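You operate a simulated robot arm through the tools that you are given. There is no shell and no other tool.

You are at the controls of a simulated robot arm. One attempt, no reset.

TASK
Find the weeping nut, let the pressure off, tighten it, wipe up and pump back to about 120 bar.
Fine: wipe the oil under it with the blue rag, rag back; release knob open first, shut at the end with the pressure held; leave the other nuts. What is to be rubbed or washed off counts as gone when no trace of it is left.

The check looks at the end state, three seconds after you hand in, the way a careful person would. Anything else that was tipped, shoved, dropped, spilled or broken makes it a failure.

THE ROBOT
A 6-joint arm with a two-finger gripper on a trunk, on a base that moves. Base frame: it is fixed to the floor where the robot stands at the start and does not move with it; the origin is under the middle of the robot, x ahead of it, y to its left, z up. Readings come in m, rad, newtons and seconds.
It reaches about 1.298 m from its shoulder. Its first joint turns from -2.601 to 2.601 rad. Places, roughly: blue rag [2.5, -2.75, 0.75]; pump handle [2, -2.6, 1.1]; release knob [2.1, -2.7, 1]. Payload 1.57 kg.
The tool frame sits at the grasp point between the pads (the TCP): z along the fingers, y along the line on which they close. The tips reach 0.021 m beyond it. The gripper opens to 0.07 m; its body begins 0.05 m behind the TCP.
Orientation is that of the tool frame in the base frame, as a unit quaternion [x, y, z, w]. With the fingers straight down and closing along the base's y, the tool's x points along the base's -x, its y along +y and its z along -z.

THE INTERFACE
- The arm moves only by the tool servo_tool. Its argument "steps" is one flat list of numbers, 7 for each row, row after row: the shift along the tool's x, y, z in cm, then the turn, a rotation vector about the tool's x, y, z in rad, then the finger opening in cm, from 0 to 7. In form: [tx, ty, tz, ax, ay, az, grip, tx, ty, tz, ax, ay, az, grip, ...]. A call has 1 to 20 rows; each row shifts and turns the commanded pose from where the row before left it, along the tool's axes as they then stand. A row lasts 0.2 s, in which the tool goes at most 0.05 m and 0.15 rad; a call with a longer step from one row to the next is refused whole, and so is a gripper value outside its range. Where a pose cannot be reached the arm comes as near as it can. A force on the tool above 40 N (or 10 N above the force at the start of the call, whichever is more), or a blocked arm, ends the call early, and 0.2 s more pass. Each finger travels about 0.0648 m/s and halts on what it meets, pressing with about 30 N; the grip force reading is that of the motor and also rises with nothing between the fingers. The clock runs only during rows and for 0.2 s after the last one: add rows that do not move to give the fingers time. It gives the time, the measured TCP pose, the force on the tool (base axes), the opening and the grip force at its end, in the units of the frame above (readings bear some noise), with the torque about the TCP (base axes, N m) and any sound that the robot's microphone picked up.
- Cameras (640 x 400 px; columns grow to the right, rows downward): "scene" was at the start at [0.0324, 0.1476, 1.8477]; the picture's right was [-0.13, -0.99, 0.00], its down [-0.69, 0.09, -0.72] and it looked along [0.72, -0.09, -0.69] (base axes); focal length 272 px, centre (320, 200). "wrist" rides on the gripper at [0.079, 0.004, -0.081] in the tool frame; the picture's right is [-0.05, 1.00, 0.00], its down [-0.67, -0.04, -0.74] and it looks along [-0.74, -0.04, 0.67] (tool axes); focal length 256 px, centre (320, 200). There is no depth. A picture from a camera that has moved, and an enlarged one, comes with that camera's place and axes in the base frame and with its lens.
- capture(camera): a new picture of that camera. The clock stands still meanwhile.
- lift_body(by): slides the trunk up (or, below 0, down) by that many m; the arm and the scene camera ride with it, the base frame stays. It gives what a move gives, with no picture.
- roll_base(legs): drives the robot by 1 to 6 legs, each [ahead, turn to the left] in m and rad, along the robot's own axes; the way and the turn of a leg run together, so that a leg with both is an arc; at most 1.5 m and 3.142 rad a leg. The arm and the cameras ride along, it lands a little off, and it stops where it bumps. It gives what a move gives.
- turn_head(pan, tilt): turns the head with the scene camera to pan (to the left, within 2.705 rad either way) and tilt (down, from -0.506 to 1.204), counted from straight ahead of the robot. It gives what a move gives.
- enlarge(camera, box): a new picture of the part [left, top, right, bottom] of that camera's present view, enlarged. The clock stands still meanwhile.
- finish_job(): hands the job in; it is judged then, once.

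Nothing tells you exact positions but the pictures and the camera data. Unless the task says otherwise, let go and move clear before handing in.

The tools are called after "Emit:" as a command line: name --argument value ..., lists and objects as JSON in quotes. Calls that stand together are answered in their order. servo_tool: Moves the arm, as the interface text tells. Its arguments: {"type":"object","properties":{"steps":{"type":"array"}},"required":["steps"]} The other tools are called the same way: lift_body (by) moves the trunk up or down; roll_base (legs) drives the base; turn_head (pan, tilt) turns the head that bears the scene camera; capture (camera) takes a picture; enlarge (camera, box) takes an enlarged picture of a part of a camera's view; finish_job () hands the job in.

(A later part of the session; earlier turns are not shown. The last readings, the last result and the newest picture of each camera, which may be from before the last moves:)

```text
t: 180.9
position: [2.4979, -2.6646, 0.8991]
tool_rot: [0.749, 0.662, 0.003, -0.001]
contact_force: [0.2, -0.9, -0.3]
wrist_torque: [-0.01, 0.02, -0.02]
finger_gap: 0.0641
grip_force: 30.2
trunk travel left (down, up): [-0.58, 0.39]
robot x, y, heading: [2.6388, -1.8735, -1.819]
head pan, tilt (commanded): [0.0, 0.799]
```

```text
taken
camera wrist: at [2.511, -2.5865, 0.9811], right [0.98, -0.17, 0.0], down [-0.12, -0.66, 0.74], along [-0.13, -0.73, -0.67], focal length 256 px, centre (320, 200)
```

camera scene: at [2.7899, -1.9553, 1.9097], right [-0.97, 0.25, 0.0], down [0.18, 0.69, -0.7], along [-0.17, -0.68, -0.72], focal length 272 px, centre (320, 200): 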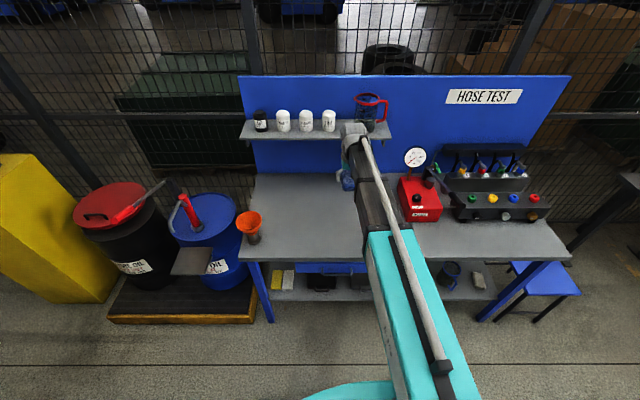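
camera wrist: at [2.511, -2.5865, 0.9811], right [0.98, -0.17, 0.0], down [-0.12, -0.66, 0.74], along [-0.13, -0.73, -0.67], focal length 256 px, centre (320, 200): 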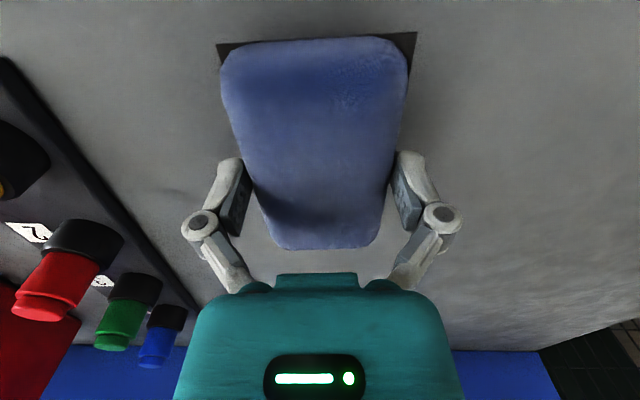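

The wiped spot is spotless and all three marks lie level. Setting the rag down and letting go.

Emit:
lift_body --by -0.0135

Emit:
servo_tool --steps '[0, 0, 0, 0, 0, 0, 6.6, 0, 0, 0, 0, 0, 0, 7, 0, 0, 0, 0, 0, 0, 7, 0, 0, 0, 0, 0, 0, 7]'

Emit:
lift_body --by 0.05

Emit:
capture --camera "wrist"

```text
t: 181.6
position: [2.4986, -2.6642, 0.8848]
tool_rot: [0.749, 0.663, 0.002, -0.001]
contact_force: [-0.2, 0.4, -0.7]
wrist_torque: [0.0, -0.03, -0.02]
finger_gap: 0.064
grip_force: 30.2
trunk travel left (down, up): [-0.566, 0.404]
robot x, y, heading: [2.6347, -1.8757, -1.819]
head pan, tilt (commanded): [0.0, 0.799]
```

```text
t: 182.6
position: [2.4971, -2.6647, 0.8846]
tool_rot: [0.749, 0.662, 0.001, -0.001]
contact_force: [0.1, 0.7, 0.3]
wrist_torque: [-0.01, -0.01, 0.0]
finger_gap: 0.0704
grip_force: 0.1
trunk travel left (down, up): [-0.566, 0.404]
robot x, y, heading: [2.6366, -1.8776, -1.82]
head pan, tilt (commanded): [0.0, 0.799]
```

```text
t: 183.5
position: [2.4982, -2.6647, 0.9343]
tool_rot: [0.749, 0.663, 0.002, -0.001]
contact_force: [0.3, 0.4, -0.5]
wrist_torque: [0.01, -0.02, -0.02]
finger_gap: 0.0697
grip_force: 0.0
trunk travel left (down, up): [-0.616, 0.354]
robot x, y, heading: [2.636, -1.8783, -1.815]
head pan, tilt (commanded): [0.0, 0.799]
```

```text
taken
camera wrist: at [2.5109, -2.5866, 1.0176], right [0.98, -0.17, 0.0], down [-0.12, -0.66, 0.74], along [-0.13, -0.73, -0.67], focal length 256 px, centre (320, 200)
```

wrist: 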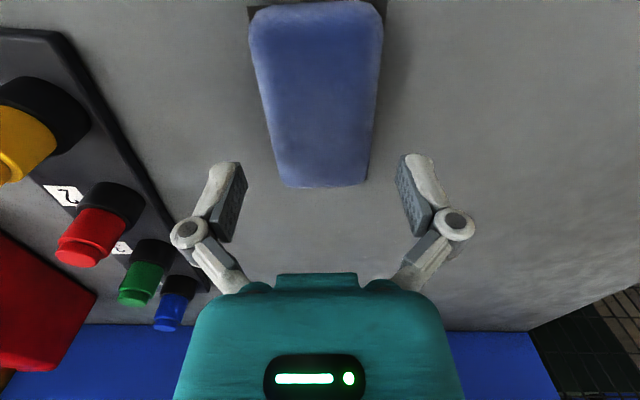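

The rag lies in its place again. Now the release knob: I'll rise, rotate the gripper to match the opened position and go back over the knob.

Emit:
lift_body --by 0.31

Emit:
servo_tool --steps '[0, 0, 0, 0, 0, 0.1466, 7, 0, 0, 0, 0, 0, 0.1466, 7, 0, 0, 0, 0, 0, 0.1466, 7, 0, 0, 0, 0, 0, 0.1466, 7, 0, 0, 0, 0, 0, 0.1466, 7, 0, 0, 0, 0, 0, 0.1466, 7, 0, 0, 0, 0, 0, 0.1466, 7, -4.66, -1.3, 0, 0, 0, 0, 7, -4.66, -1.3, 0, 0, 0, 0, 7, -4.66, -1.3, 0, 0, 0, 0, 7, -4.66, -1.3, 0, 0, 0, 0, 7, -4.66, -1.3, 0, 0, 0, 0, 7, -4.66, -1.3, 0, 0, 0, 0, 7, -4.66, -1.3, 0, 0, 0, 0, 7, -4.66, -1.3, 0, 0, 0, 0, 7, 0, 0, 0, 0, 0, 0, 7]'

Emit:
capture --camera "wrist"

Emit:
enlarge --camera "wrist" --box '[250, 0, 400, 90]'

Emit:
enlarge --camera "scene" --box '[300, 200, 400, 280]'

```text
t: 186.6
position: [2.4978, -2.6632, 1.2451]
tool_rot: [0.749, 0.662, 0.002, 0.0]
contact_force: [-0.3, -0.7, -1.1]
wrist_torque: [-0.03, 0.0, 0.05]
finger_gap: 0.0699
grip_force: 0.0
trunk travel left (down, up): [-0.926, 0.044]
robot x, y, heading: [2.6358, -1.8761, -1.819]
head pan, tilt (commanded): [0.0, 0.799]
```

```text
t: 189.9
position: [2.114, -2.7223, 1.245]
tool_rot: [0.978, 0.209, 0.001, -0.001]
contact_force: [0.4, 0.2, 0.7]
wrist_torque: [-0.01, 0.01, 0.01]
finger_gap: 0.0701
grip_force: 0.1
out of reach, approached as far as the arm can: row 15
trunk travel left (down, up): [-0.926, 0.044]
robot x, y, heading: [2.6345, -1.8764, -1.821]
head pan, tilt (commanded): [0.0, 0.799]
```

```text
taken
camera wrist: at [2.1882, -2.6948, 1.3278], right [0.36, -0.93, 0.0], down [-0.62, -0.24, 0.74], along [-0.69, -0.27, -0.67], focal length 256 px, centre (320, 200)
```

wrist: 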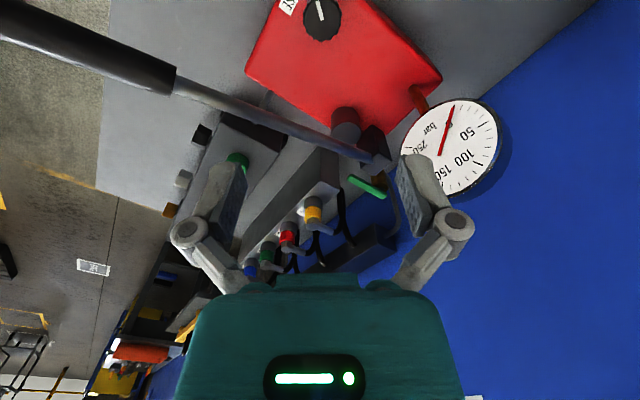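

```text
4.27 times, centred on (325, 45) of wrist
camera zoom: at [2.1882, -2.6948, 1.3278], right [0.36, -0.93, 0.0], down [-0.62, -0.24, 0.74], along [-0.69, -0.27, -0.67], focal length 1092 px, centre (299, 861)
```

zoom: 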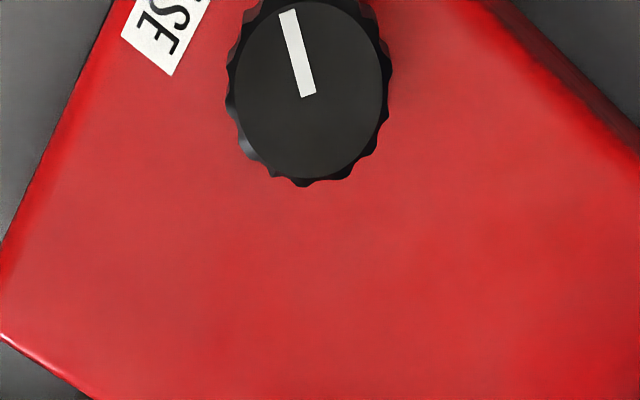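

```text
5.00 times, centred on (350, 240) of scene
camera zoom: at [2.7905, -1.9549, 1.9112], right [-0.97, 0.25, 0.0], down [0.18, 0.69, -0.7], along [-0.17, -0.68, -0.72], focal length 1363 px, centre (170, 0)
```

zoom: 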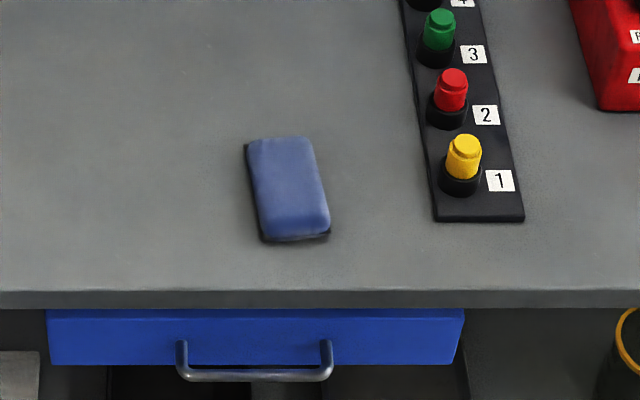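

The rag is home. Small centring correction over the knob, then down.

Emit:
servo_tool --steps '[0.14, 0.3, 0, 0, 0, 0, 7, 0, 0, 0, 0, 0, 0, 7]'

Emit:
lift_body --by -0.23

Emit:
capture --camera "wrist"

Emit:
lift_body --by -0.034

Emit:
capture --camera "wrist"

```text
t: 190.6
position: [2.1173, -2.725, 1.2452]
tool_rot: [0.978, 0.209, 0.002, -0.002]
contact_force: [0.8, -0.2, -1.1]
wrist_torque: [0.04, 0.01, 0.01]
finger_gap: 0.07
grip_force: 0.1
trunk travel left (down, up): [-0.926, 0.044]
robot x, y, heading: [2.6356, -1.8741, -1.817]
head pan, tilt (commanded): [0.0, 0.799]
```

```text
t: 193.0
position: [2.1178, -2.7253, 1.015]
tool_rot: [0.978, 0.209, 0.001, -0.001]
contact_force: [-0.3, 0.3, 0.0]
wrist_torque: [0.0, -0.03, -0.04]
finger_gap: 0.0699
grip_force: 0.2
trunk travel left (down, up): [-0.696, 0.274]
robot x, y, heading: [2.638, -1.8788, -1.822]
head pan, tilt (commanded): [0.0, 0.799]
```

```text
taken
camera wrist: at [2.1906, -2.6965, 1.0976], right [0.36, -0.93, 0.0], down [-0.62, -0.24, 0.74], along [-0.69, -0.27, -0.67], focal length 256 px, centre (320, 200)
```

wrist: 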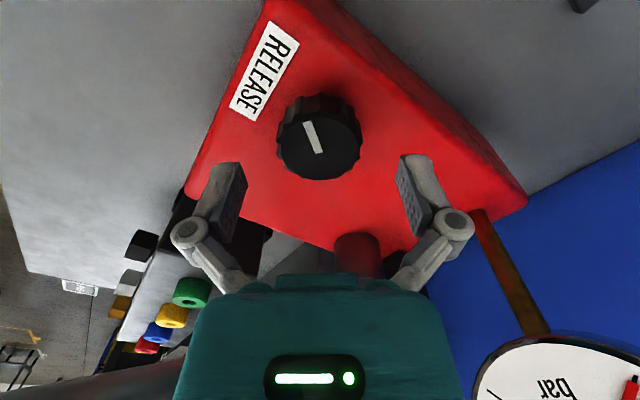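

```text
t: 193.8
position: [2.118, -2.7248, 0.982]
tool_rot: [0.978, 0.209, 0.002, -0.001]
contact_force: [0.9, -0.7, 0.3]
wrist_torque: [-0.04, -0.02, 0.0]
finger_gap: 0.07
grip_force: 0.0
trunk travel left (down, up): [-0.662, 0.308]
robot x, y, heading: [2.6387, -1.8762, -1.822]
head pan, tilt (commanded): [0.0, 0.799]
```

```text
taken
camera wrist: at [2.1907, -2.6965, 1.0636], right [0.36, -0.93, 0.0], down [-0.62, -0.24, 0.74], along [-0.69, -0.27, -0.67], focal length 256 px, centre (320, 200)
```

wrist: 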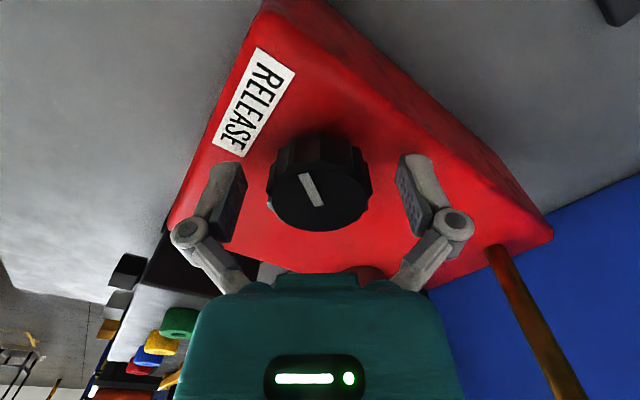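

Centred. Gripping the knob and turning it clockwise to shut, watching torque.

Emit:
servo_tool --steps '[0, 0, 0, 0, 0, 0, 5, 0, 0, 0, 0, 0, 0, 4, 0, 0, 0, 0, 0, 0, 3, 0, 0, 0, 0, 0, 0, 3, 0, 0, 0, 0, 0, 0.1, 3, 0, 0, 0, 0, 0, 0.1, 3, 0, 0, 0, 0, 0, 0.1, 3, 0, 0, 0, 0, 0, 0, 3]'

Emit:
servo_tool --steps '[0, 0, 0, 0, 0, 0.1, 3, 0, 0, 0, 0, 0, 0.1, 3, 0, 0, 0, 0, 0, 0.1, 3, 0, 0, 0, 0, 0, 0, 3]'

Emit:
capture --camera "wrist"

```text
t: 195.6
position: [2.1161, -2.7243, 0.9803]
tool_rot: [0.998, 0.06, 0.001, -0.001]
contact_force: [-5.8, 3.9, 1.1]
wrist_torque: [0.1, -0.16, 0.0]
finger_gap: 0.0405
grip_force: 32.7
trunk travel left (down, up): [-0.662, 0.308]
robot x, y, heading: [2.6366, -1.8774, -1.818]
head pan, tilt (commanded): [0.0, 0.799]
```

```text
t: 196.6
position: [2.1163, -2.7246, 0.981]
tool_rot: [0.996, -0.09, 0.001, -0.003]
contact_force: [0.3, 14.6, -8.8]
wrist_torque: [0.0, 0.26, 0.02]
finger_gap: 0.0401
grip_force: 32.1
trunk travel left (down, up): [-0.662, 0.308]
robot x, y, heading: [2.6391, -1.8724, -1.818]
head pan, tilt (commanded): [0.0, 0.799]
```

```text
taken
camera wrist: at [2.1937, -2.7425, 1.0636], right [-0.23, -0.97, 0.0], down [-0.65, 0.15, 0.74], along [-0.72, 0.17, -0.67], focal length 256 px, centre (320, 200)
```

wrist: 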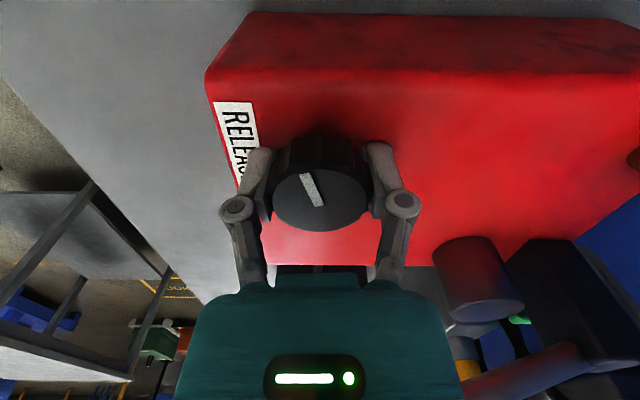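

Turning on; easing side force as it goes.

Emit:
servo_tool --steps '[0, -0.15, 0, 0, 0, 0.1, 3, 0, 0, 0, 0, 0, 0.1, 3, 0, 0, 0, 0, 0, 0.1, 3, 0, 0, 0, 0, 0, 0, 3]'

Emit:
servo_tool --steps '[0, 0, 0, 0, 0, 0.1, 3, 0, 0, 0, 0, 0, 0, 3]'

Emit:
servo_tool --steps '[0, 0, 0, 0, 0, 0.08, 3, 0, 0, 0, 0, 0, 0, 3]'

Emit:
capture --camera "wrist"

```text
t: 197.6
position: [2.1174, -2.7237, 0.9824]
tool_rot: [0.971, -0.238, 0.0, -0.002]
contact_force: [0.0, 7.0, -2.8]
wrist_torque: [-0.36, -0.59, -0.02]
finger_gap: 0.0403
grip_force: 32.0
trunk travel left (down, up): [-0.662, 0.308]
robot x, y, heading: [2.6372, -1.8788, -1.824]
head pan, tilt (commanded): [0.0, 0.799]
```

```text
t: 198.2
position: [2.1176, -2.7233, 0.9804]
tool_rot: [0.959, -0.285, 0.0, -0.001]
contact_force: [1.0, 7.2, -3.1]
wrist_torque: [0.21, 0.22, 0.54]
finger_gap: 0.0409
grip_force: 31.8
trunk travel left (down, up): [-0.662, 0.308]
robot x, y, heading: [2.6373, -1.8808, -1.816]
head pan, tilt (commanded): [0.0, 0.799]
```

```text
t: 198.8
position: [2.1186, -2.7234, 0.9809]
tool_rot: [0.946, -0.323, 0.001, -0.002]
contact_force: [2.2, 8.1, -3.1]
wrist_torque: [0.03, -0.11, 0.45]
finger_gap: 0.0412
grip_force: 32.2
trunk travel left (down, up): [-0.662, 0.308]
robot x, y, heading: [2.6376, -1.8813, -1.819]
head pan, tilt (commanded): [0.0, 0.799]
```

```text
taken
camera wrist: at [2.1774, -2.7758, 1.0637], right [-0.65, -0.76, 0.0], down [-0.51, 0.43, 0.74], along [-0.56, 0.49, -0.67], focal length 256 px, centre (320, 200)
```

wrist: 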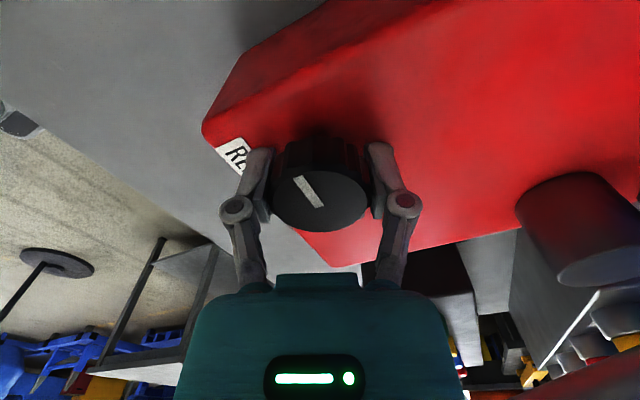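

A stop torque of 0.5 N·m and slight slip show that the knob is shut fully, where it stood at the start. Releasing and rising.

Emit:
servo_tool --steps '[0, 0, 0, 0, 0, 0, 5, 0, 0, 0, 0, 0, 0, 7, 0, 0, 0, 0, 0, 0, 7, 0, 0, 0, 0, 0, 0, 7]'

Emit:
lift_body --by 0.28

Emit:
capture --camera "wrist"

Emit:
capture --camera "scene"

```text
t: 199.8
position: [2.1177, -2.7243, 0.9807]
tool_rot: [0.947, -0.322, 0.001, -0.001]
contact_force: [-0.5, 0.1, 0.9]
wrist_torque: [0.04, 0.02, -0.03]
finger_gap: 0.0701
grip_force: 0.0
trunk travel left (down, up): [-0.662, 0.308]
robot x, y, heading: [2.6357, -1.8757, -1.823]
head pan, tilt (commanded): [0.0, 0.799]
```

```text
t: 202.6
position: [2.117, -2.7231, 1.2604]
tool_rot: [0.946, -0.323, 0.001, -0.002]
contact_force: [-0.3, 0.2, 0.2]
wrist_torque: [0.03, 0.01, 0.01]
finger_gap: 0.0698
grip_force: 0.0
trunk travel left (down, up): [-0.942, 0.028]
robot x, y, heading: [2.6339, -1.877, -1.817]
head pan, tilt (commanded): [0.0, 0.799]
```

```text
taken
camera wrist: at [2.1771, -2.7762, 1.3432], right [-0.65, -0.76, 0.0], down [-0.51, 0.43, 0.74], along [-0.56, 0.49, -0.67], focal length 256 px, centre (320, 200)
```

wrist: 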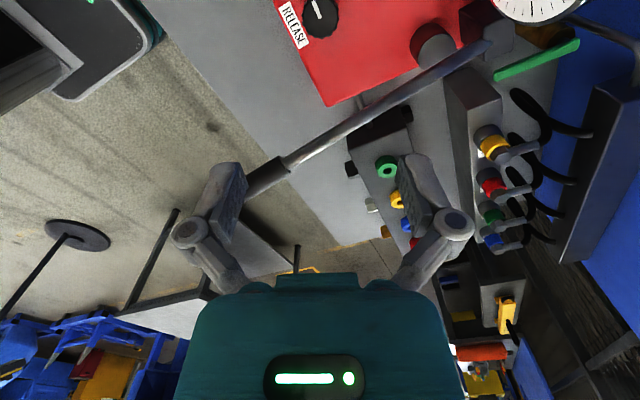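

```text
taken
camera scene: at [2.7899, -1.9554, 1.9272], right [-0.97, 0.25, 0.0], down [0.18, 0.69, -0.7], along [-0.17, -0.68, -0.72], focal length 272 px, centre (320, 200)
```

scene: 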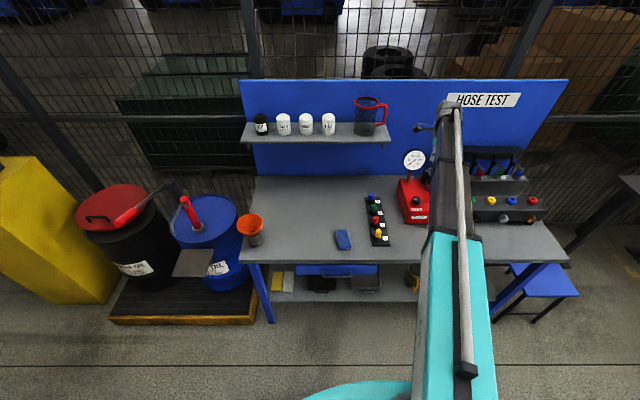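

The valve is shut and the bench is in order. Next the pump lever: I'll turn the gripper to straddle it and back off to view the handle from the front.

Emit:
servo_tool --steps '[0, 0, 0, 0, 0, -0.1424, 7, 0, 0, 0, 0, 0, -0.1424, 7, 0, 0, 0, 0, 0, -0.1424, 7, 0, 0, 0, 0, 0, -0.1424, 7, 0, 0, 0, 0, 0, -0.1424, 7, 0, 0, 0, 0, 0, -0.1424, 7, 0, 0, 0, 0, 0, -0.1424, 7, 0, 0, 0, 0, 0, -0.1424, 7, 0, 0, 0, 0, 0, -0.1424, 7, 0, 0, 0, 0, 0, -0.1424, 7, 0, 0, 0, 0, 0, -0.1424, 7, 0, 0, 0, 0, 0, -0.1424, 7, 0, 0, 0, 0, 0, -0.1424, 7, 0, 0, 0, 0, 0, -0.1424, 7]'

Emit:
servo_tool --steps '[4.42, -1.18, 0, 0, 0, 0, 7, 4.42, -1.18, 0, 0, 0, 0, 7, 4.42, -1.18, 0, 0, 0, 0, 7, 4.42, -1.18, 0, 0, 0, 0, 7, 4.42, -1.18, 0, 0, 0, 0, 7, 4.42, -1.18, 0, 0, 0, 0, 7, 4.42, -1.18, 0, 0, 0, 0, 7, 4.42, -1.18, 0, 0, 0, 0, 7, 0, 0, 0, 0, 0, 0, 7]'

Emit:
capture --camera "wrist"

Emit:
capture --camera "scene"

```text
t: 205.6
position: [2.1175, -2.7244, 1.2607]
tool_rot: [0.784, 0.621, 0.001, 0.0]
contact_force: [0.0, 0.8, 0.5]
wrist_torque: [0.0, 0.01, -0.02]
finger_gap: 0.0698
grip_force: 0.0
trunk travel left (down, up): [-0.942, 0.028]
robot x, y, heading: [2.6358, -1.8749, -1.821]
head pan, tilt (commanded): [0.0, 0.799]
```

```text
t: 207.6
position: [2.109, -2.3583, 1.2612]
tool_rot: [0.785, 0.62, 0.002, -0.001]
contact_force: [0.2, 0.3, 0.2]
wrist_torque: [-0.02, 0.0, 0.03]
finger_gap: 0.07
grip_force: 0.1
trunk travel left (down, up): [-0.942, 0.028]
robot x, y, heading: [2.6369, -1.8744, -1.825]
head pan, tilt (commanded): [0.0, 0.799]
```

```text
taken
camera wrist: at [2.1313, -2.2823, 1.3435], right [0.96, -0.28, 0.0], down [-0.19, -0.64, 0.74], along [-0.21, -0.71, -0.67], focal length 256 px, centre (320, 200)
```

wrist: 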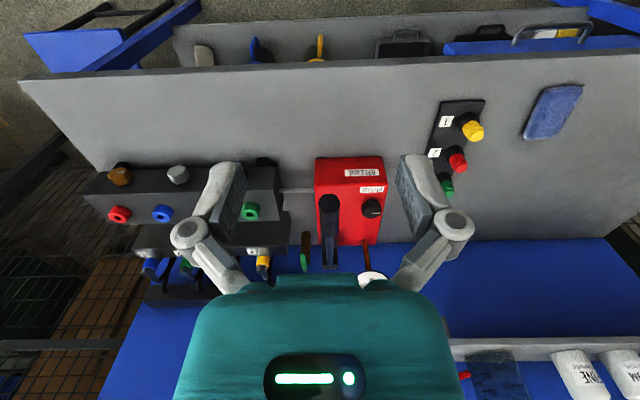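

```text
taken
camera scene: at [2.7897, -1.9557, 1.9272], right [-0.97, 0.25, 0.0], down [0.18, 0.69, -0.7], along [-0.17, -0.68, -0.72], focal length 272 px, centre (320, 200)
```

scene: 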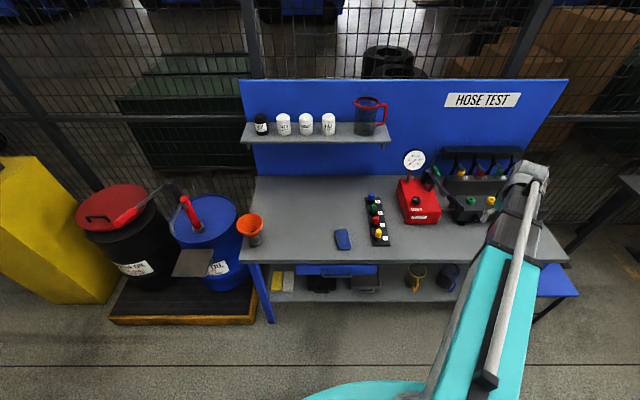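

The lever handle points toward me near the image centre. Zooming for its exact end position.

Emit:
enlarge --camera "wrist" --box '[270, 150, 410, 290]'

Emit:
enlarge --camera "scene" --box '[390, 140, 470, 230]'

```text
2.86 times, centred on (340, 220) of wrist
camera zoom: at [2.1313, -2.2823, 1.3435], right [0.96, -0.28, 0.0], down [-0.19, -0.64, 0.74], along [-0.21, -0.71, -0.67], focal length 731 px, centre (263, 143)
```

zoom: 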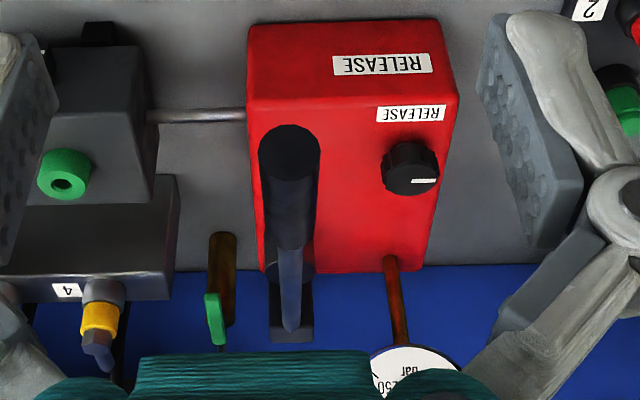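

```text
4.44 times, centred on (430, 185) of scene
camera zoom: at [2.7897, -1.9557, 1.9272], right [-0.97, 0.25, 0.0], down [0.18, 0.69, -0.7], along [-0.17, -0.68, -0.72], focal length 1211 px, centre (-169, 267)
```

zoom: 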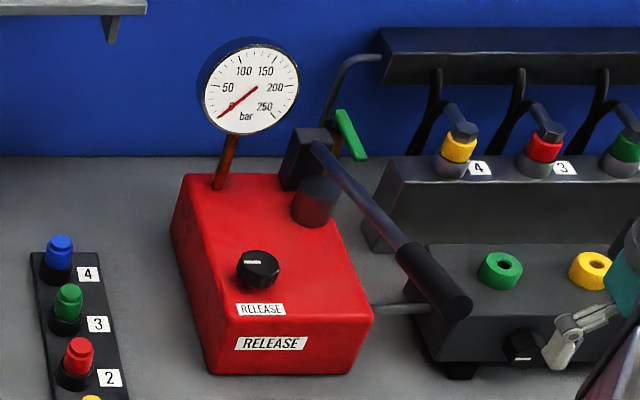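

The handle end is about 26 mm thick at a point in line with my gripper, near z 1.12–1.13. Moving over it and lowering with the fingers either side.

Emit:
servo_tool --steps '[-4.3, 0, 0, 0, 0, 0, 7, -4.3, 0, 0, 0, 0, 0, 7, -4.3, 0, 0, 0, 0, 0, 7, -4.3, 0, 0, 0, 0, 0, 7, -4.3, 0, 0, 0, 0, 0, 7, 0, 0, 0, 0, 0, 0, 7]'

Emit:
capture --camera "wrist"

Emit:
lift_body --by -0.07

Emit:
capture --camera "wrist"

```text
t: 209.0
position: [2.06, -2.5669, 1.2605]
tool_rot: [0.785, 0.619, 0.002, 0.0]
contact_force: [0.1, 0.4, -0.3]
wrist_torque: [-0.03, -0.02, 0.03]
finger_gap: 0.0702
grip_force: 0.0
trunk travel left (down, up): [-0.942, 0.028]
robot x, y, heading: [2.6339, -1.8772, -1.819]
head pan, tilt (commanded): [0.0, 0.799]
```

```text
taken
camera wrist: at [2.0815, -2.4909, 1.344], right [0.96, -0.28, 0.0], down [-0.19, -0.64, 0.74], along [-0.21, -0.71, -0.67], focal length 256 px, centre (320, 200)
```

wrist: 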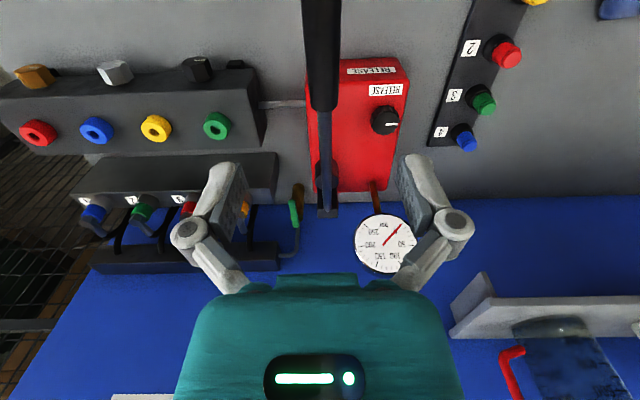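

```text
t: 210.1
position: [2.059, -2.5672, 1.1903]
tool_rot: [0.785, 0.62, 0.002, -0.001]
contact_force: [-0.6, -0.7, 1.0]
wrist_torque: [0.0, 0.0, 0.02]
finger_gap: 0.0702
grip_force: 0.2
trunk travel left (down, up): [-0.872, 0.098]
robot x, y, heading: [2.6359, -1.8752, -1.819]
head pan, tilt (commanded): [0.0, 0.799]
```

```text
taken
camera wrist: at [2.0812, -2.4911, 1.2737], right [0.96, -0.28, 0.0], down [-0.19, -0.64, 0.74], along [-0.21, -0.71, -0.67], focal length 256 px, centre (320, 200)
```

wrist: 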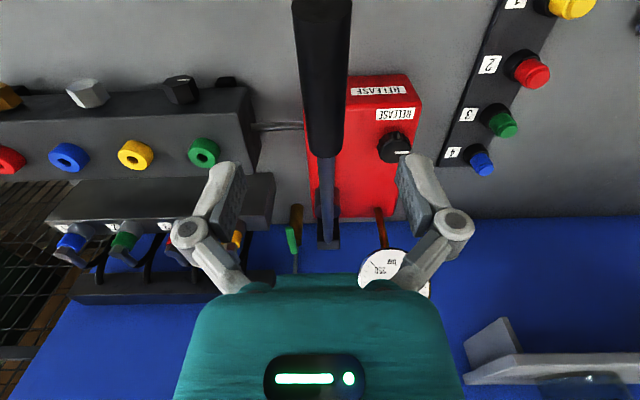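

The handle is centred between the fingers. Lowering to its height and closing.

Emit:
lift_body --by -0.07

Emit:
capture --camera "wrist"

Emit:
servo_tool --steps '[0, 0, 0, 0, 0, 0, 5, 0, 0, 0, 0, 0, 0, 3.5, 0, 0, 0, 0, 0, 0, 2.5, 0, 0, 0, 0, 0, 0, 2, 0, 0, 0, 0, 0, 0, 2]'

Emit:
capture --camera "wrist"

```text
t: 211.1
position: [2.06, -2.5678, 1.1214]
tool_rot: [0.785, 0.619, 0.002, 0.0]
contact_force: [0.4, 0.4, -0.2]
wrist_torque: [-0.01, -0.01, -0.01]
finger_gap: 0.0699
grip_force: 0.2
trunk travel left (down, up): [-0.802, 0.168]
robot x, y, heading: [2.6336, -1.8763, -1.826]
head pan, tilt (commanded): [0.0, 0.799]
```

```text
taken
camera wrist: at [2.0811, -2.4912, 1.2037], right [0.96, -0.28, 0.0], down [-0.19, -0.64, 0.74], along [-0.21, -0.71, -0.67], focal length 256 px, centre (320, 200)
```

wrist: 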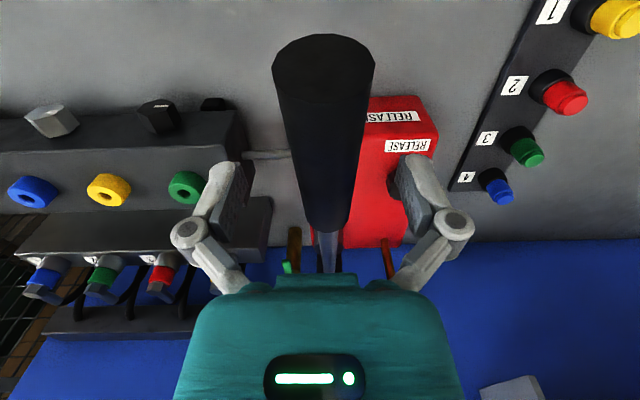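

```text
t: 212.3
position: [2.0621, -2.5682, 1.1213]
tool_rot: [0.784, 0.62, 0.002, -0.001]
contact_force: [15.8, -3.3, 0.1]
wrist_torque: [-0.04, -0.18, -0.2]
finger_gap: 0.0276
grip_force: 31.3
trunk travel left (down, up): [-0.802, 0.168]
robot x, y, heading: [2.6398, -1.8759, -1.821]
head pan, tilt (commanded): [0.0, 0.799]
```

```text
taken
camera wrist: at [2.0837, -2.492, 1.2042], right [0.96, -0.28, 0.0], down [-0.19, -0.64, 0.74], along [-0.21, -0.71, -0.67], focal length 256 px, centre (320, 200)
```

wrist: 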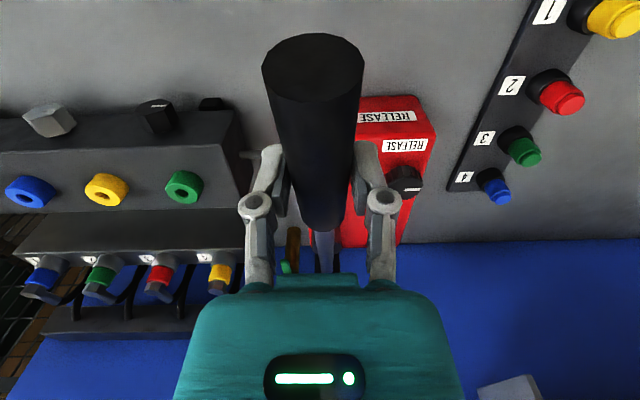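

Gripped (27.6 mm). Easing the side force, then a first small down-stroke with the trunk to feel the lever.

Emit:
servo_tool --steps '[0, 0.35, 0, 0, 0, 0, 2, 0, 0, 0, 0, 0, 0, 2]'

Emit:
lift_body --by -0.02

Emit:
lift_body --by -0.02

Emit:
enlarge --camera "scene" --box '[390, 110, 470, 210]'

```text
t: 212.9
position: [2.0632, -2.5678, 1.1208]
tool_rot: [0.785, 0.62, 0.002, -0.001]
contact_force: [1.6, -1.8, 2.7]
wrist_torque: [-0.49, 0.28, -0.21]
finger_gap: 0.0272
grip_force: 32.0
trunk travel left (down, up): [-0.802, 0.168]
robot x, y, heading: [2.6345, -1.8795, -1.823]
head pan, tilt (commanded): [0.0, 0.799]
```

```text
t: 213.6
position: [2.0631, -2.5647, 1.1024]
tool_rot: [0.786, 0.619, 0.003, -0.001]
contact_force: [3.1, 14.8, 3.1]
wrist_torque: [0.69, -0.13, -0.29]
finger_gap: 0.027
grip_force: 31.5
trunk travel left (down, up): [-0.782, 0.188]
robot x, y, heading: [2.6371, -1.8757, -1.817]
head pan, tilt (commanded): [0.0, 0.799]
```

```text
t: 214.3
position: [2.0627, -2.5647, 1.0824]
tool_rot: [0.785, 0.619, 0.002, -0.001]
contact_force: [1.8, 16.3, 1.9]
wrist_torque: [0.69, -0.15, -0.24]
finger_gap: 0.0269
grip_force: 32.2
trunk travel left (down, up): [-0.762, 0.208]
robot x, y, heading: [2.6375, -1.8748, -1.821]
head pan, tilt (commanded): [0.0, 0.799]
```

```text
4.00 times, centred on (430, 160) of scene
camera zoom: at [2.7903, -1.9526, 1.7471], right [-0.97, 0.25, 0.0], down [0.18, 0.69, -0.7], along [-0.17, -0.68, -0.72], focal length 1090 px, centre (-120, 360)
```

zoom: 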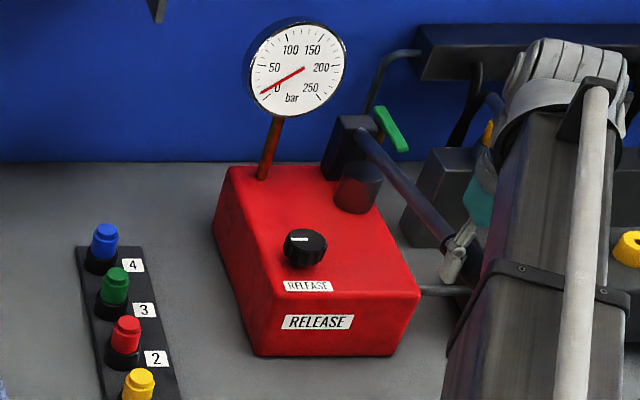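

The gauge needle is rising – the pump works. Easing the small pull along the lever and continuing the stroke.

Emit:
servo_tool --steps '[0.35, 0, 0, 0, 0, 0, 2, 0, 0, 0, 0, 0, 0, 2]'

Emit:
enlarge --camera "scene" --box '[445, 110, 485, 145]'

Emit:
lift_body --by -0.03

Emit:
lift_body --by -0.03

Emit:
enlarge --camera "scene" --box '[390, 80, 490, 200]'

```text
t: 214.9
position: [2.0623, -2.5658, 1.0807]
tool_rot: [0.785, 0.619, 0.001, 0.001]
contact_force: [-4.2, 0.1, 2.7]
wrist_torque: [-0.51, 0.17, -0.29]
finger_gap: 0.027
grip_force: 31.9
trunk travel left (down, up): [-0.762, 0.208]
robot x, y, heading: [2.6364, -1.8737, -1.822]
head pan, tilt (commanded): [0.0, 0.799]
```

```text
11.43 times, centred on (465, 128) of scene
camera zoom: at [2.7897, -1.9549, 1.7473], right [-0.97, 0.25, 0.0], down [0.18, 0.69, -0.7], along [-0.17, -0.68, -0.72], focal length 3114 px, centre (-1337, 1029)
```

zoom: 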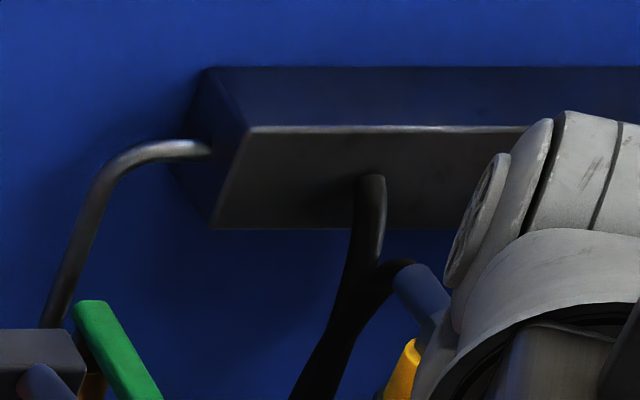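

```text
t: 215.6
position: [2.0632, -2.5625, 1.0507]
tool_rot: [0.785, 0.619, 0.003, -0.002]
contact_force: [-0.8, 7.6, 0.5]
wrist_torque: [0.59, -0.1, -0.32]
finger_gap: 0.0268
grip_force: 31.9
trunk travel left (down, up): [-0.732, 0.238]
robot x, y, heading: [2.6374, -1.8798, -1.815]
head pan, tilt (commanded): [0.0, 0.799]
```

```text
t: 216.4
position: [2.0636, -2.563, 1.0218]
tool_rot: [0.785, 0.62, 0.003, -0.001]
contact_force: [-2.6, 5.9, 1.3]
wrist_torque: [0.31, -0.07, -0.3]
finger_gap: 0.027
grip_force: 31.9
trunk travel left (down, up): [-0.702, 0.268]
robot x, y, heading: [2.6335, -1.8758, -1.822]
head pan, tilt (commanded): [0.0, 0.799]
```

```text
3.33 times, centred on (440, 140) of scene
camera zoom: at [2.7897, -1.9542, 1.6871], right [-0.97, 0.25, 0.0], down [0.18, 0.69, -0.7], along [-0.17, -0.68, -0.72], focal length 908 px, centre (-80, 400)
```

zoom: 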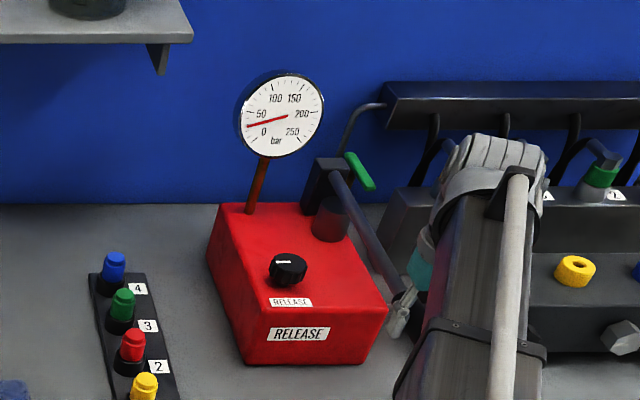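

Pressure is around 30 bar and rising with the stroke. Reading the gauge closely.

Emit:
enlarge --camera "scene" --box '[410, 97, 450, 132]'

Emit:
capture --camera "wrist"

```text
11.43 times, centred on (430, 114) of scene
camera zoom: at [2.7897, -1.9542, 1.6871], right [-0.97, 0.25, 0.0], down [0.18, 0.69, -0.7], along [-0.17, -0.68, -0.72], focal length 3114 px, centre (-937, 1177)
```

zoom: 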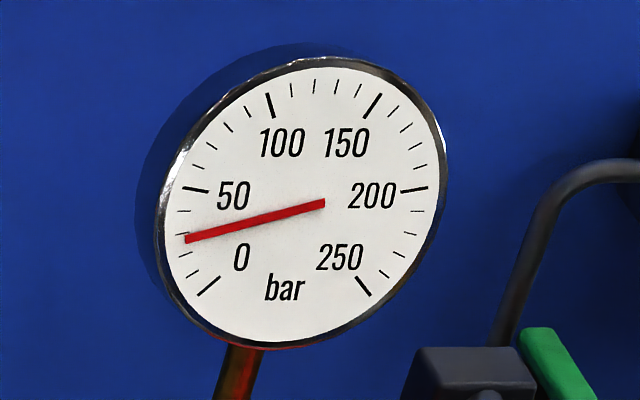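

```text
taken
camera wrist: at [2.0849, -2.4878, 1.1039], right [0.96, -0.28, 0.0], down [-0.19, -0.64, 0.74], along [-0.21, -0.71, -0.67], focal length 256 px, centre (320, 200)
```

wrist: 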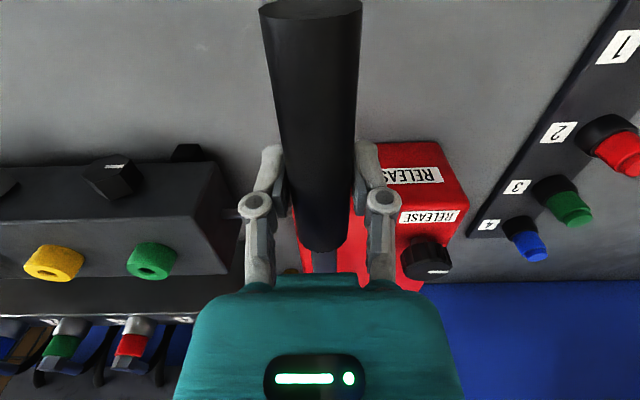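

About 27 bar after a 10 cm stroke. Continuing down carefully until the lever's lower stop.

Emit:
lift_body --by -0.02

Emit:
lift_body --by -0.02

Emit:
enlarge --camera "scene" --box '[390, 70, 490, 190]'

```text
t: 217.1
position: [2.0632, -2.5641, 1.0014]
tool_rot: [0.784, 0.62, 0.002, 0.0]
contact_force: [-4.5, 0.2, 2.1]
wrist_torque: [-0.18, 0.02, -0.31]
finger_gap: 0.027
grip_force: 31.9
trunk travel left (down, up): [-0.682, 0.288]
robot x, y, heading: [2.634, -1.879, -1.816]
head pan, tilt (commanded): [0.0, 0.799]
```

```text
t: 217.7
position: [2.063, -2.5652, 0.981]
tool_rot: [0.785, 0.62, 0.001, 0.0]
contact_force: [-8.9, -5.3, 7.2]
wrist_torque: [-0.51, 0.11, -0.23]
finger_gap: 0.027
grip_force: 32.2
trunk travel left (down, up): [-0.662, 0.308]
robot x, y, heading: [2.6341, -1.8775, -1.823]
head pan, tilt (commanded): [0.0, 0.799]
```

```text
3.33 times, centred on (440, 130) of scene
camera zoom: at [2.7895, -1.9551, 1.6472], right [-0.97, 0.25, 0.0], down [0.18, 0.69, -0.7], along [-0.17, -0.68, -0.72], focal length 908 px, centre (-80, 433)
```

zoom: 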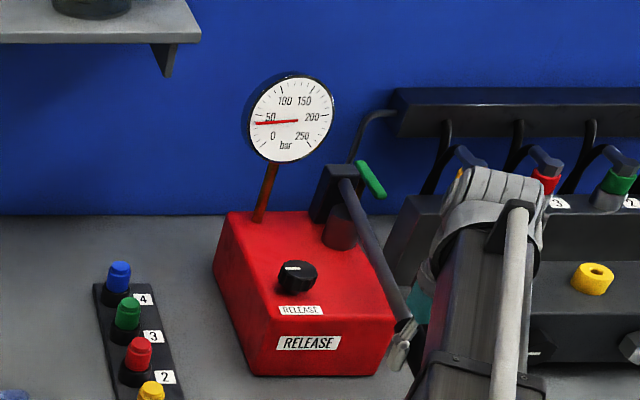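

About 40 bar. Now the return stroke up; I'll check that the pressure holds and find the upper end gently.

Emit:
lift_body --by 0.07

Emit:
lift_body --by 0.07

Emit:
enlarge --camera "scene" --box '[390, 100, 490, 220]'

```text
t: 218.8
position: [2.0626, -2.5643, 1.0502]
tool_rot: [0.785, 0.62, 0.002, 0.001]
contact_force: [-6.3, 1.5, 3.2]
wrist_torque: [-0.41, 0.04, -0.27]
finger_gap: 0.0266
grip_force: 32.0
trunk travel left (down, up): [-0.732, 0.238]
robot x, y, heading: [2.638, -1.8756, -1.821]
head pan, tilt (commanded): [0.0, 0.799]
```

```text
t: 219.9
position: [2.0624, -2.5668, 1.119]
tool_rot: [0.785, 0.62, 0.002, -0.001]
contact_force: [-3.2, -8.0, -11.1]
wrist_torque: [0.42, -0.07, -0.32]
finger_gap: 0.027
grip_force: 31.9
trunk travel left (down, up): [-0.802, 0.168]
robot x, y, heading: [2.6405, -1.8768, -1.821]
head pan, tilt (commanded): [0.0, 0.799]
```

```text
3.33 times, centred on (440, 160) of scene
camera zoom: at [2.7882, -1.9579, 1.7874], right [-0.97, 0.25, 0.0], down [0.18, 0.7, -0.7], along [-0.17, -0.67, -0.72], focal length 908 px, centre (-80, 333)
```

zoom: 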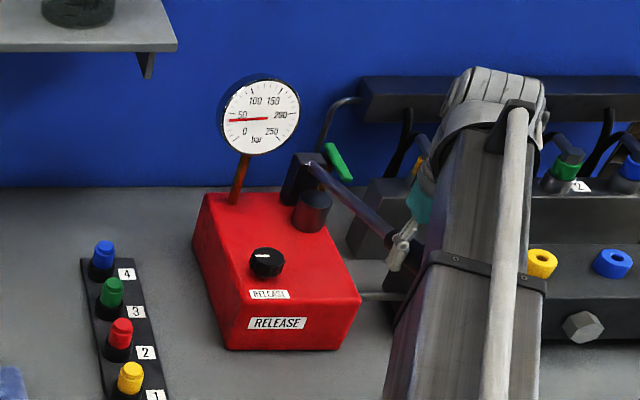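

The pressure holds at about 40 bar on the up-stroke and the lever is at its upper stop. Reading the gauge, then a second down-stroke.

Emit:
enlarge --camera "scene" --box '[402, 120, 442, 155]'

Emit:
lift_body --by -0.07

Emit:
lift_body --by -0.07

Emit:
enlarge --camera "scene" --box '[410, 85, 450, 120]'

```text
11.43 times, centred on (422, 138) of scene
camera zoom: at [2.7882, -1.9579, 1.7874], right [-0.97, 0.25, 0.0], down [0.18, 0.7, -0.7], along [-0.17, -0.67, -0.72], focal length 3114 px, centre (-846, 914)
```

zoom: 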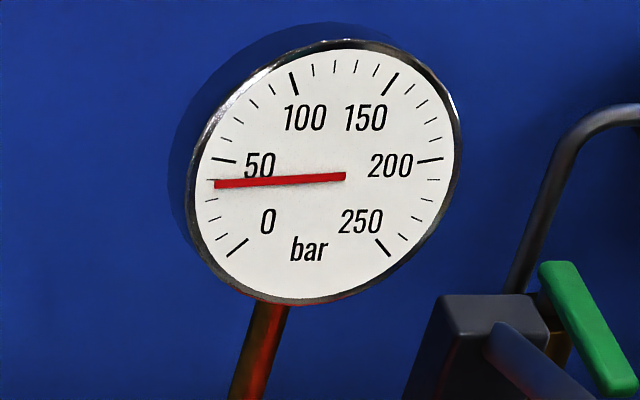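

```text
t: 221.0
position: [2.0642, -2.5663, 1.0515]
tool_rot: [0.785, 0.62, 0.003, -0.001]
contact_force: [-1.3, -3.1, 2.2]
wrist_torque: [0.13, -0.07, 0.0]
finger_gap: 0.0207
grip_force: 0.5
trunk travel left (down, up): [-0.732, 0.238]
robot x, y, heading: [2.6371, -1.8753, -1.818]
head pan, tilt (commanded): [0.0, 0.799]
```

```text
t: 222.0
position: [2.0645, -2.5641, 0.9805]
tool_rot: [0.785, 0.62, 0.001, 0.001]
contact_force: [1.0, 3.2, 3.2]
wrist_torque: [-0.21, 0.06, -0.01]
finger_gap: 0.0203
grip_force: 0.5
trunk travel left (down, up): [-0.662, 0.308]
robot x, y, heading: [2.6378, -1.875, -1.82]
head pan, tilt (commanded): [0.0, 0.799]
```

```text
11.43 times, centred on (430, 102) of scene
camera zoom: at [2.7902, -1.9543, 1.6471], right [-0.97, 0.25, 0.0], down [0.18, 0.69, -0.7], along [-0.17, -0.68, -0.72], focal length 3114 px, centre (-937, 1314)
```

zoom: 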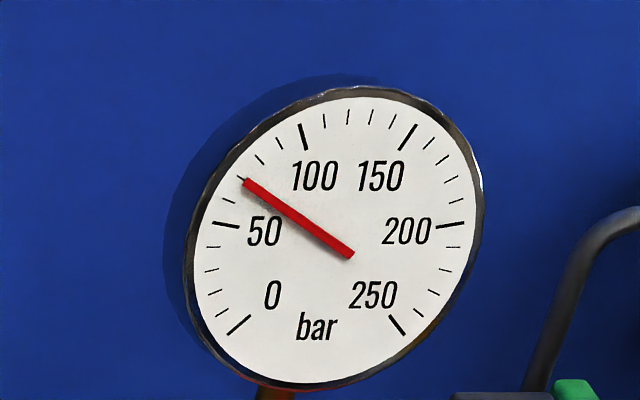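

Pressure is now about 70 bar, but the fingers have closed to 20 mm, so the handle is no longer clamped. Looking before moving on.

Emit:
capture --camera "wrist"

Emit:
enlarge --camera "scene" --box '[400, 110, 520, 200]'

```text
taken
camera wrist: at [2.0852, -2.4886, 1.0639], right [0.96, -0.28, 0.0], down [-0.19, -0.64, 0.74], along [-0.21, -0.71, -0.67], focal length 256 px, centre (320, 200)
```

wrist: 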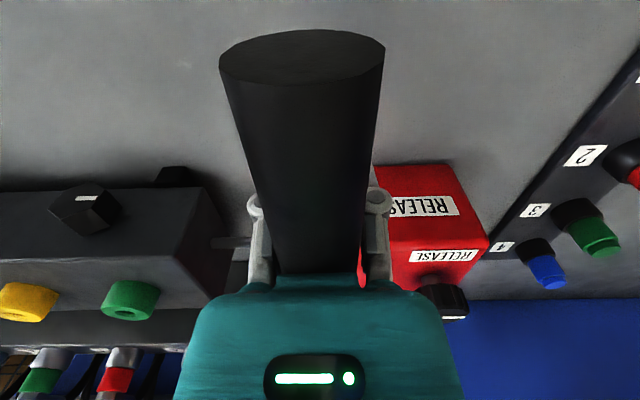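

```text
4.44 times, centred on (460, 155) of scene
camera zoom: at [2.7902, -1.9543, 1.6471], right [-0.97, 0.25, 0.0], down [0.18, 0.69, -0.7], along [-0.17, -0.68, -0.72], focal length 1211 px, centre (-302, 400)
```

zoom: 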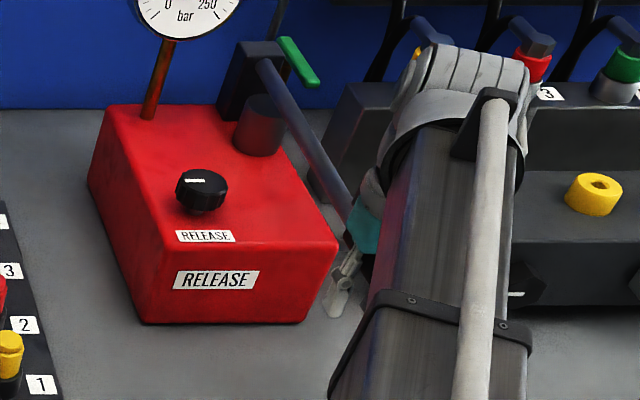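

The handle slid up into the palm of the gripper with the pads closed beneath it – a usable cage: palm pushes down, pads lift. Pressure is about 70 bar. Doing the return stroke in steps, watching the force at the top.

Emit:
lift_body --by 0.05

Emit:
lift_body --by 0.04

Emit:
capture --camera "wrist"

```text
t: 223.0
position: [2.0632, -2.565, 1.0303]
tool_rot: [0.785, 0.62, 0.002, -0.001]
contact_force: [-0.3, -1.1, 2.6]
wrist_torque: [0.08, -0.01, -0.03]
finger_gap: 0.0199
grip_force: 0.1
trunk travel left (down, up): [-0.712, 0.258]
robot x, y, heading: [2.6329, -1.8763, -1.817]
head pan, tilt (commanded): [0.0, 0.799]
```

```text
t: 223.8
position: [2.0637, -2.5627, 1.0717]
tool_rot: [0.785, 0.619, 0.002, 0.0]
contact_force: [0.4, 0.6, 2.1]
wrist_torque: [-0.02, 0.01, 0.02]
finger_gap: 0.02
grip_force: 0.0
trunk travel left (down, up): [-0.752, 0.218]
robot x, y, heading: [2.6362, -1.8779, -1.822]
head pan, tilt (commanded): [0.0, 0.799]
```

```text
taken
camera wrist: at [2.0853, -2.4883, 1.1539], right [0.96, -0.28, 0.0], down [-0.19, -0.64, 0.74], along [-0.21, -0.71, -0.67], focal length 256 px, centre (320, 200)
```

wrist: 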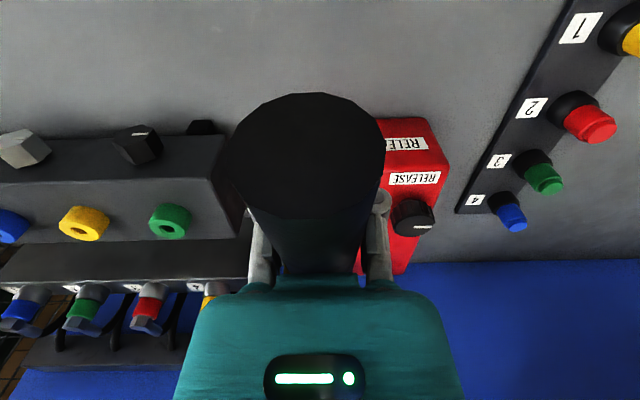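

The lever springs back up by itself, resting against the palm. A little more up to reach its top stop.

Emit:
lift_body --by 0.01

Emit:
lift_body --by 0.008

Emit:
capture --camera "scene"

```text
t: 224.4
position: [2.0633, -2.5634, 1.081]
tool_rot: [0.785, 0.62, 0.002, -0.001]
contact_force: [-0.5, 0.6, 1.5]
wrist_torque: [0.03, 0.0, 0.0]
finger_gap: 0.0198
grip_force: 0.0
trunk travel left (down, up): [-0.762, 0.208]
robot x, y, heading: [2.6348, -1.8752, -1.819]
head pan, tilt (commanded): [0.0, 0.799]
```

```text
t: 224.9
position: [2.0627, -2.5644, 1.089]
tool_rot: [0.785, 0.62, 0.001, -0.001]
contact_force: [-0.8, 0.0, 0.4]
wrist_torque: [0.03, 0.01, -0.01]
finger_gap: 0.0198
grip_force: 0.0
trunk travel left (down, up): [-0.77, 0.2]
robot x, y, heading: [2.6315, -1.8738, -1.822]
head pan, tilt (commanded): [0.0, 0.799]
```

```text
taken
camera scene: at [2.7898, -1.9554, 1.7552], right [-0.97, 0.25, 0.0], down [0.18, 0.69, -0.7], along [-0.17, -0.68, -0.72], focal length 272 px, centre (320, 200)
```

scene: 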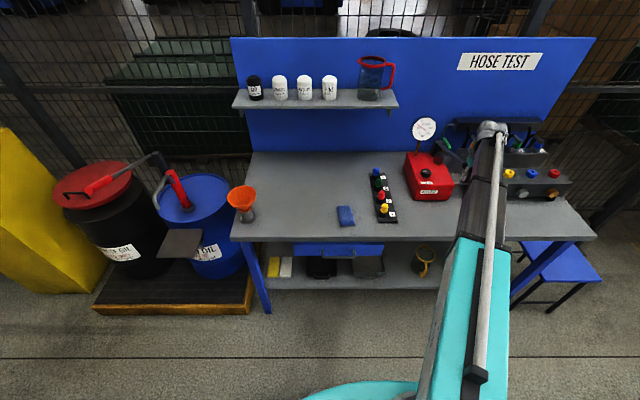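

Top reached (palm just free). Second push with the palm.

Emit:
lift_body --by -0.06

Emit:
lift_body --by -0.05

Emit:
enlarge --camera "scene" --box '[410, 85, 450, 120]'

Emit:
capture --camera "wrist"

```text
t: 225.9
position: [2.0629, -2.5651, 1.0288]
tool_rot: [0.785, 0.62, 0.002, 0.0]
contact_force: [0.9, 1.1, 1.4]
wrist_torque: [-0.03, 0.02, 0.03]
finger_gap: 0.0202
grip_force: 0.0
trunk travel left (down, up): [-0.71, 0.26]
robot x, y, heading: [2.6382, -1.876, -1.823]
head pan, tilt (commanded): [0.0, 0.799]
```

```text
t: 226.9
position: [2.0635, -2.5631, 0.9794]
tool_rot: [0.785, 0.62, 0.001, 0.001]
contact_force: [2.3, 6.3, 4.8]
wrist_torque: [-0.34, 0.11, 0.02]
finger_gap: 0.0205
grip_force: 0.4
trunk travel left (down, up): [-0.66, 0.31]
robot x, y, heading: [2.6373, -1.8788, -1.821]
head pan, tilt (commanded): [0.0, 0.799]
```

```text
11.43 times, centred on (430, 102) of scene
camera zoom: at [2.7904, -1.9539, 1.6451], right [-0.97, 0.25, 0.0], down [0.18, 0.69, -0.7], along [-0.17, -0.68, -0.72], focal length 3114 px, centre (-937, 1314)
```

zoom: 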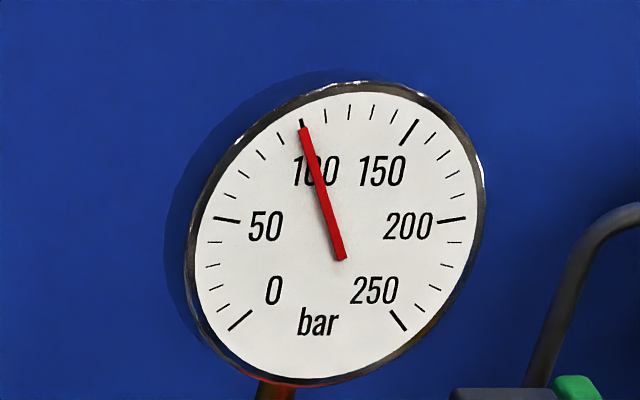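

```text
taken
camera wrist: at [2.0854, -2.4882, 1.0621], right [0.96, -0.28, 0.0], down [-0.19, -0.64, 0.74], along [-0.21, -0.71, -0.67], focal length 256 px, centre (320, 200)
```

wrist: 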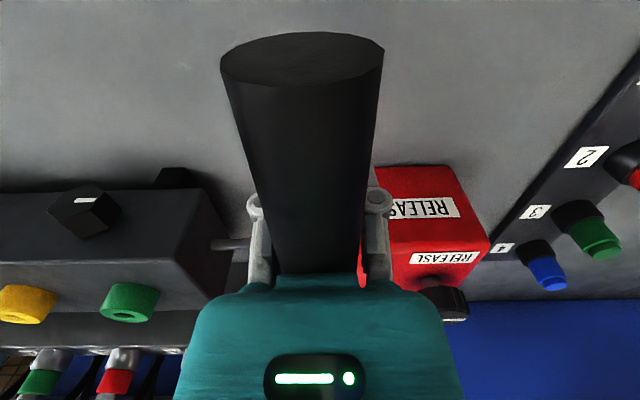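

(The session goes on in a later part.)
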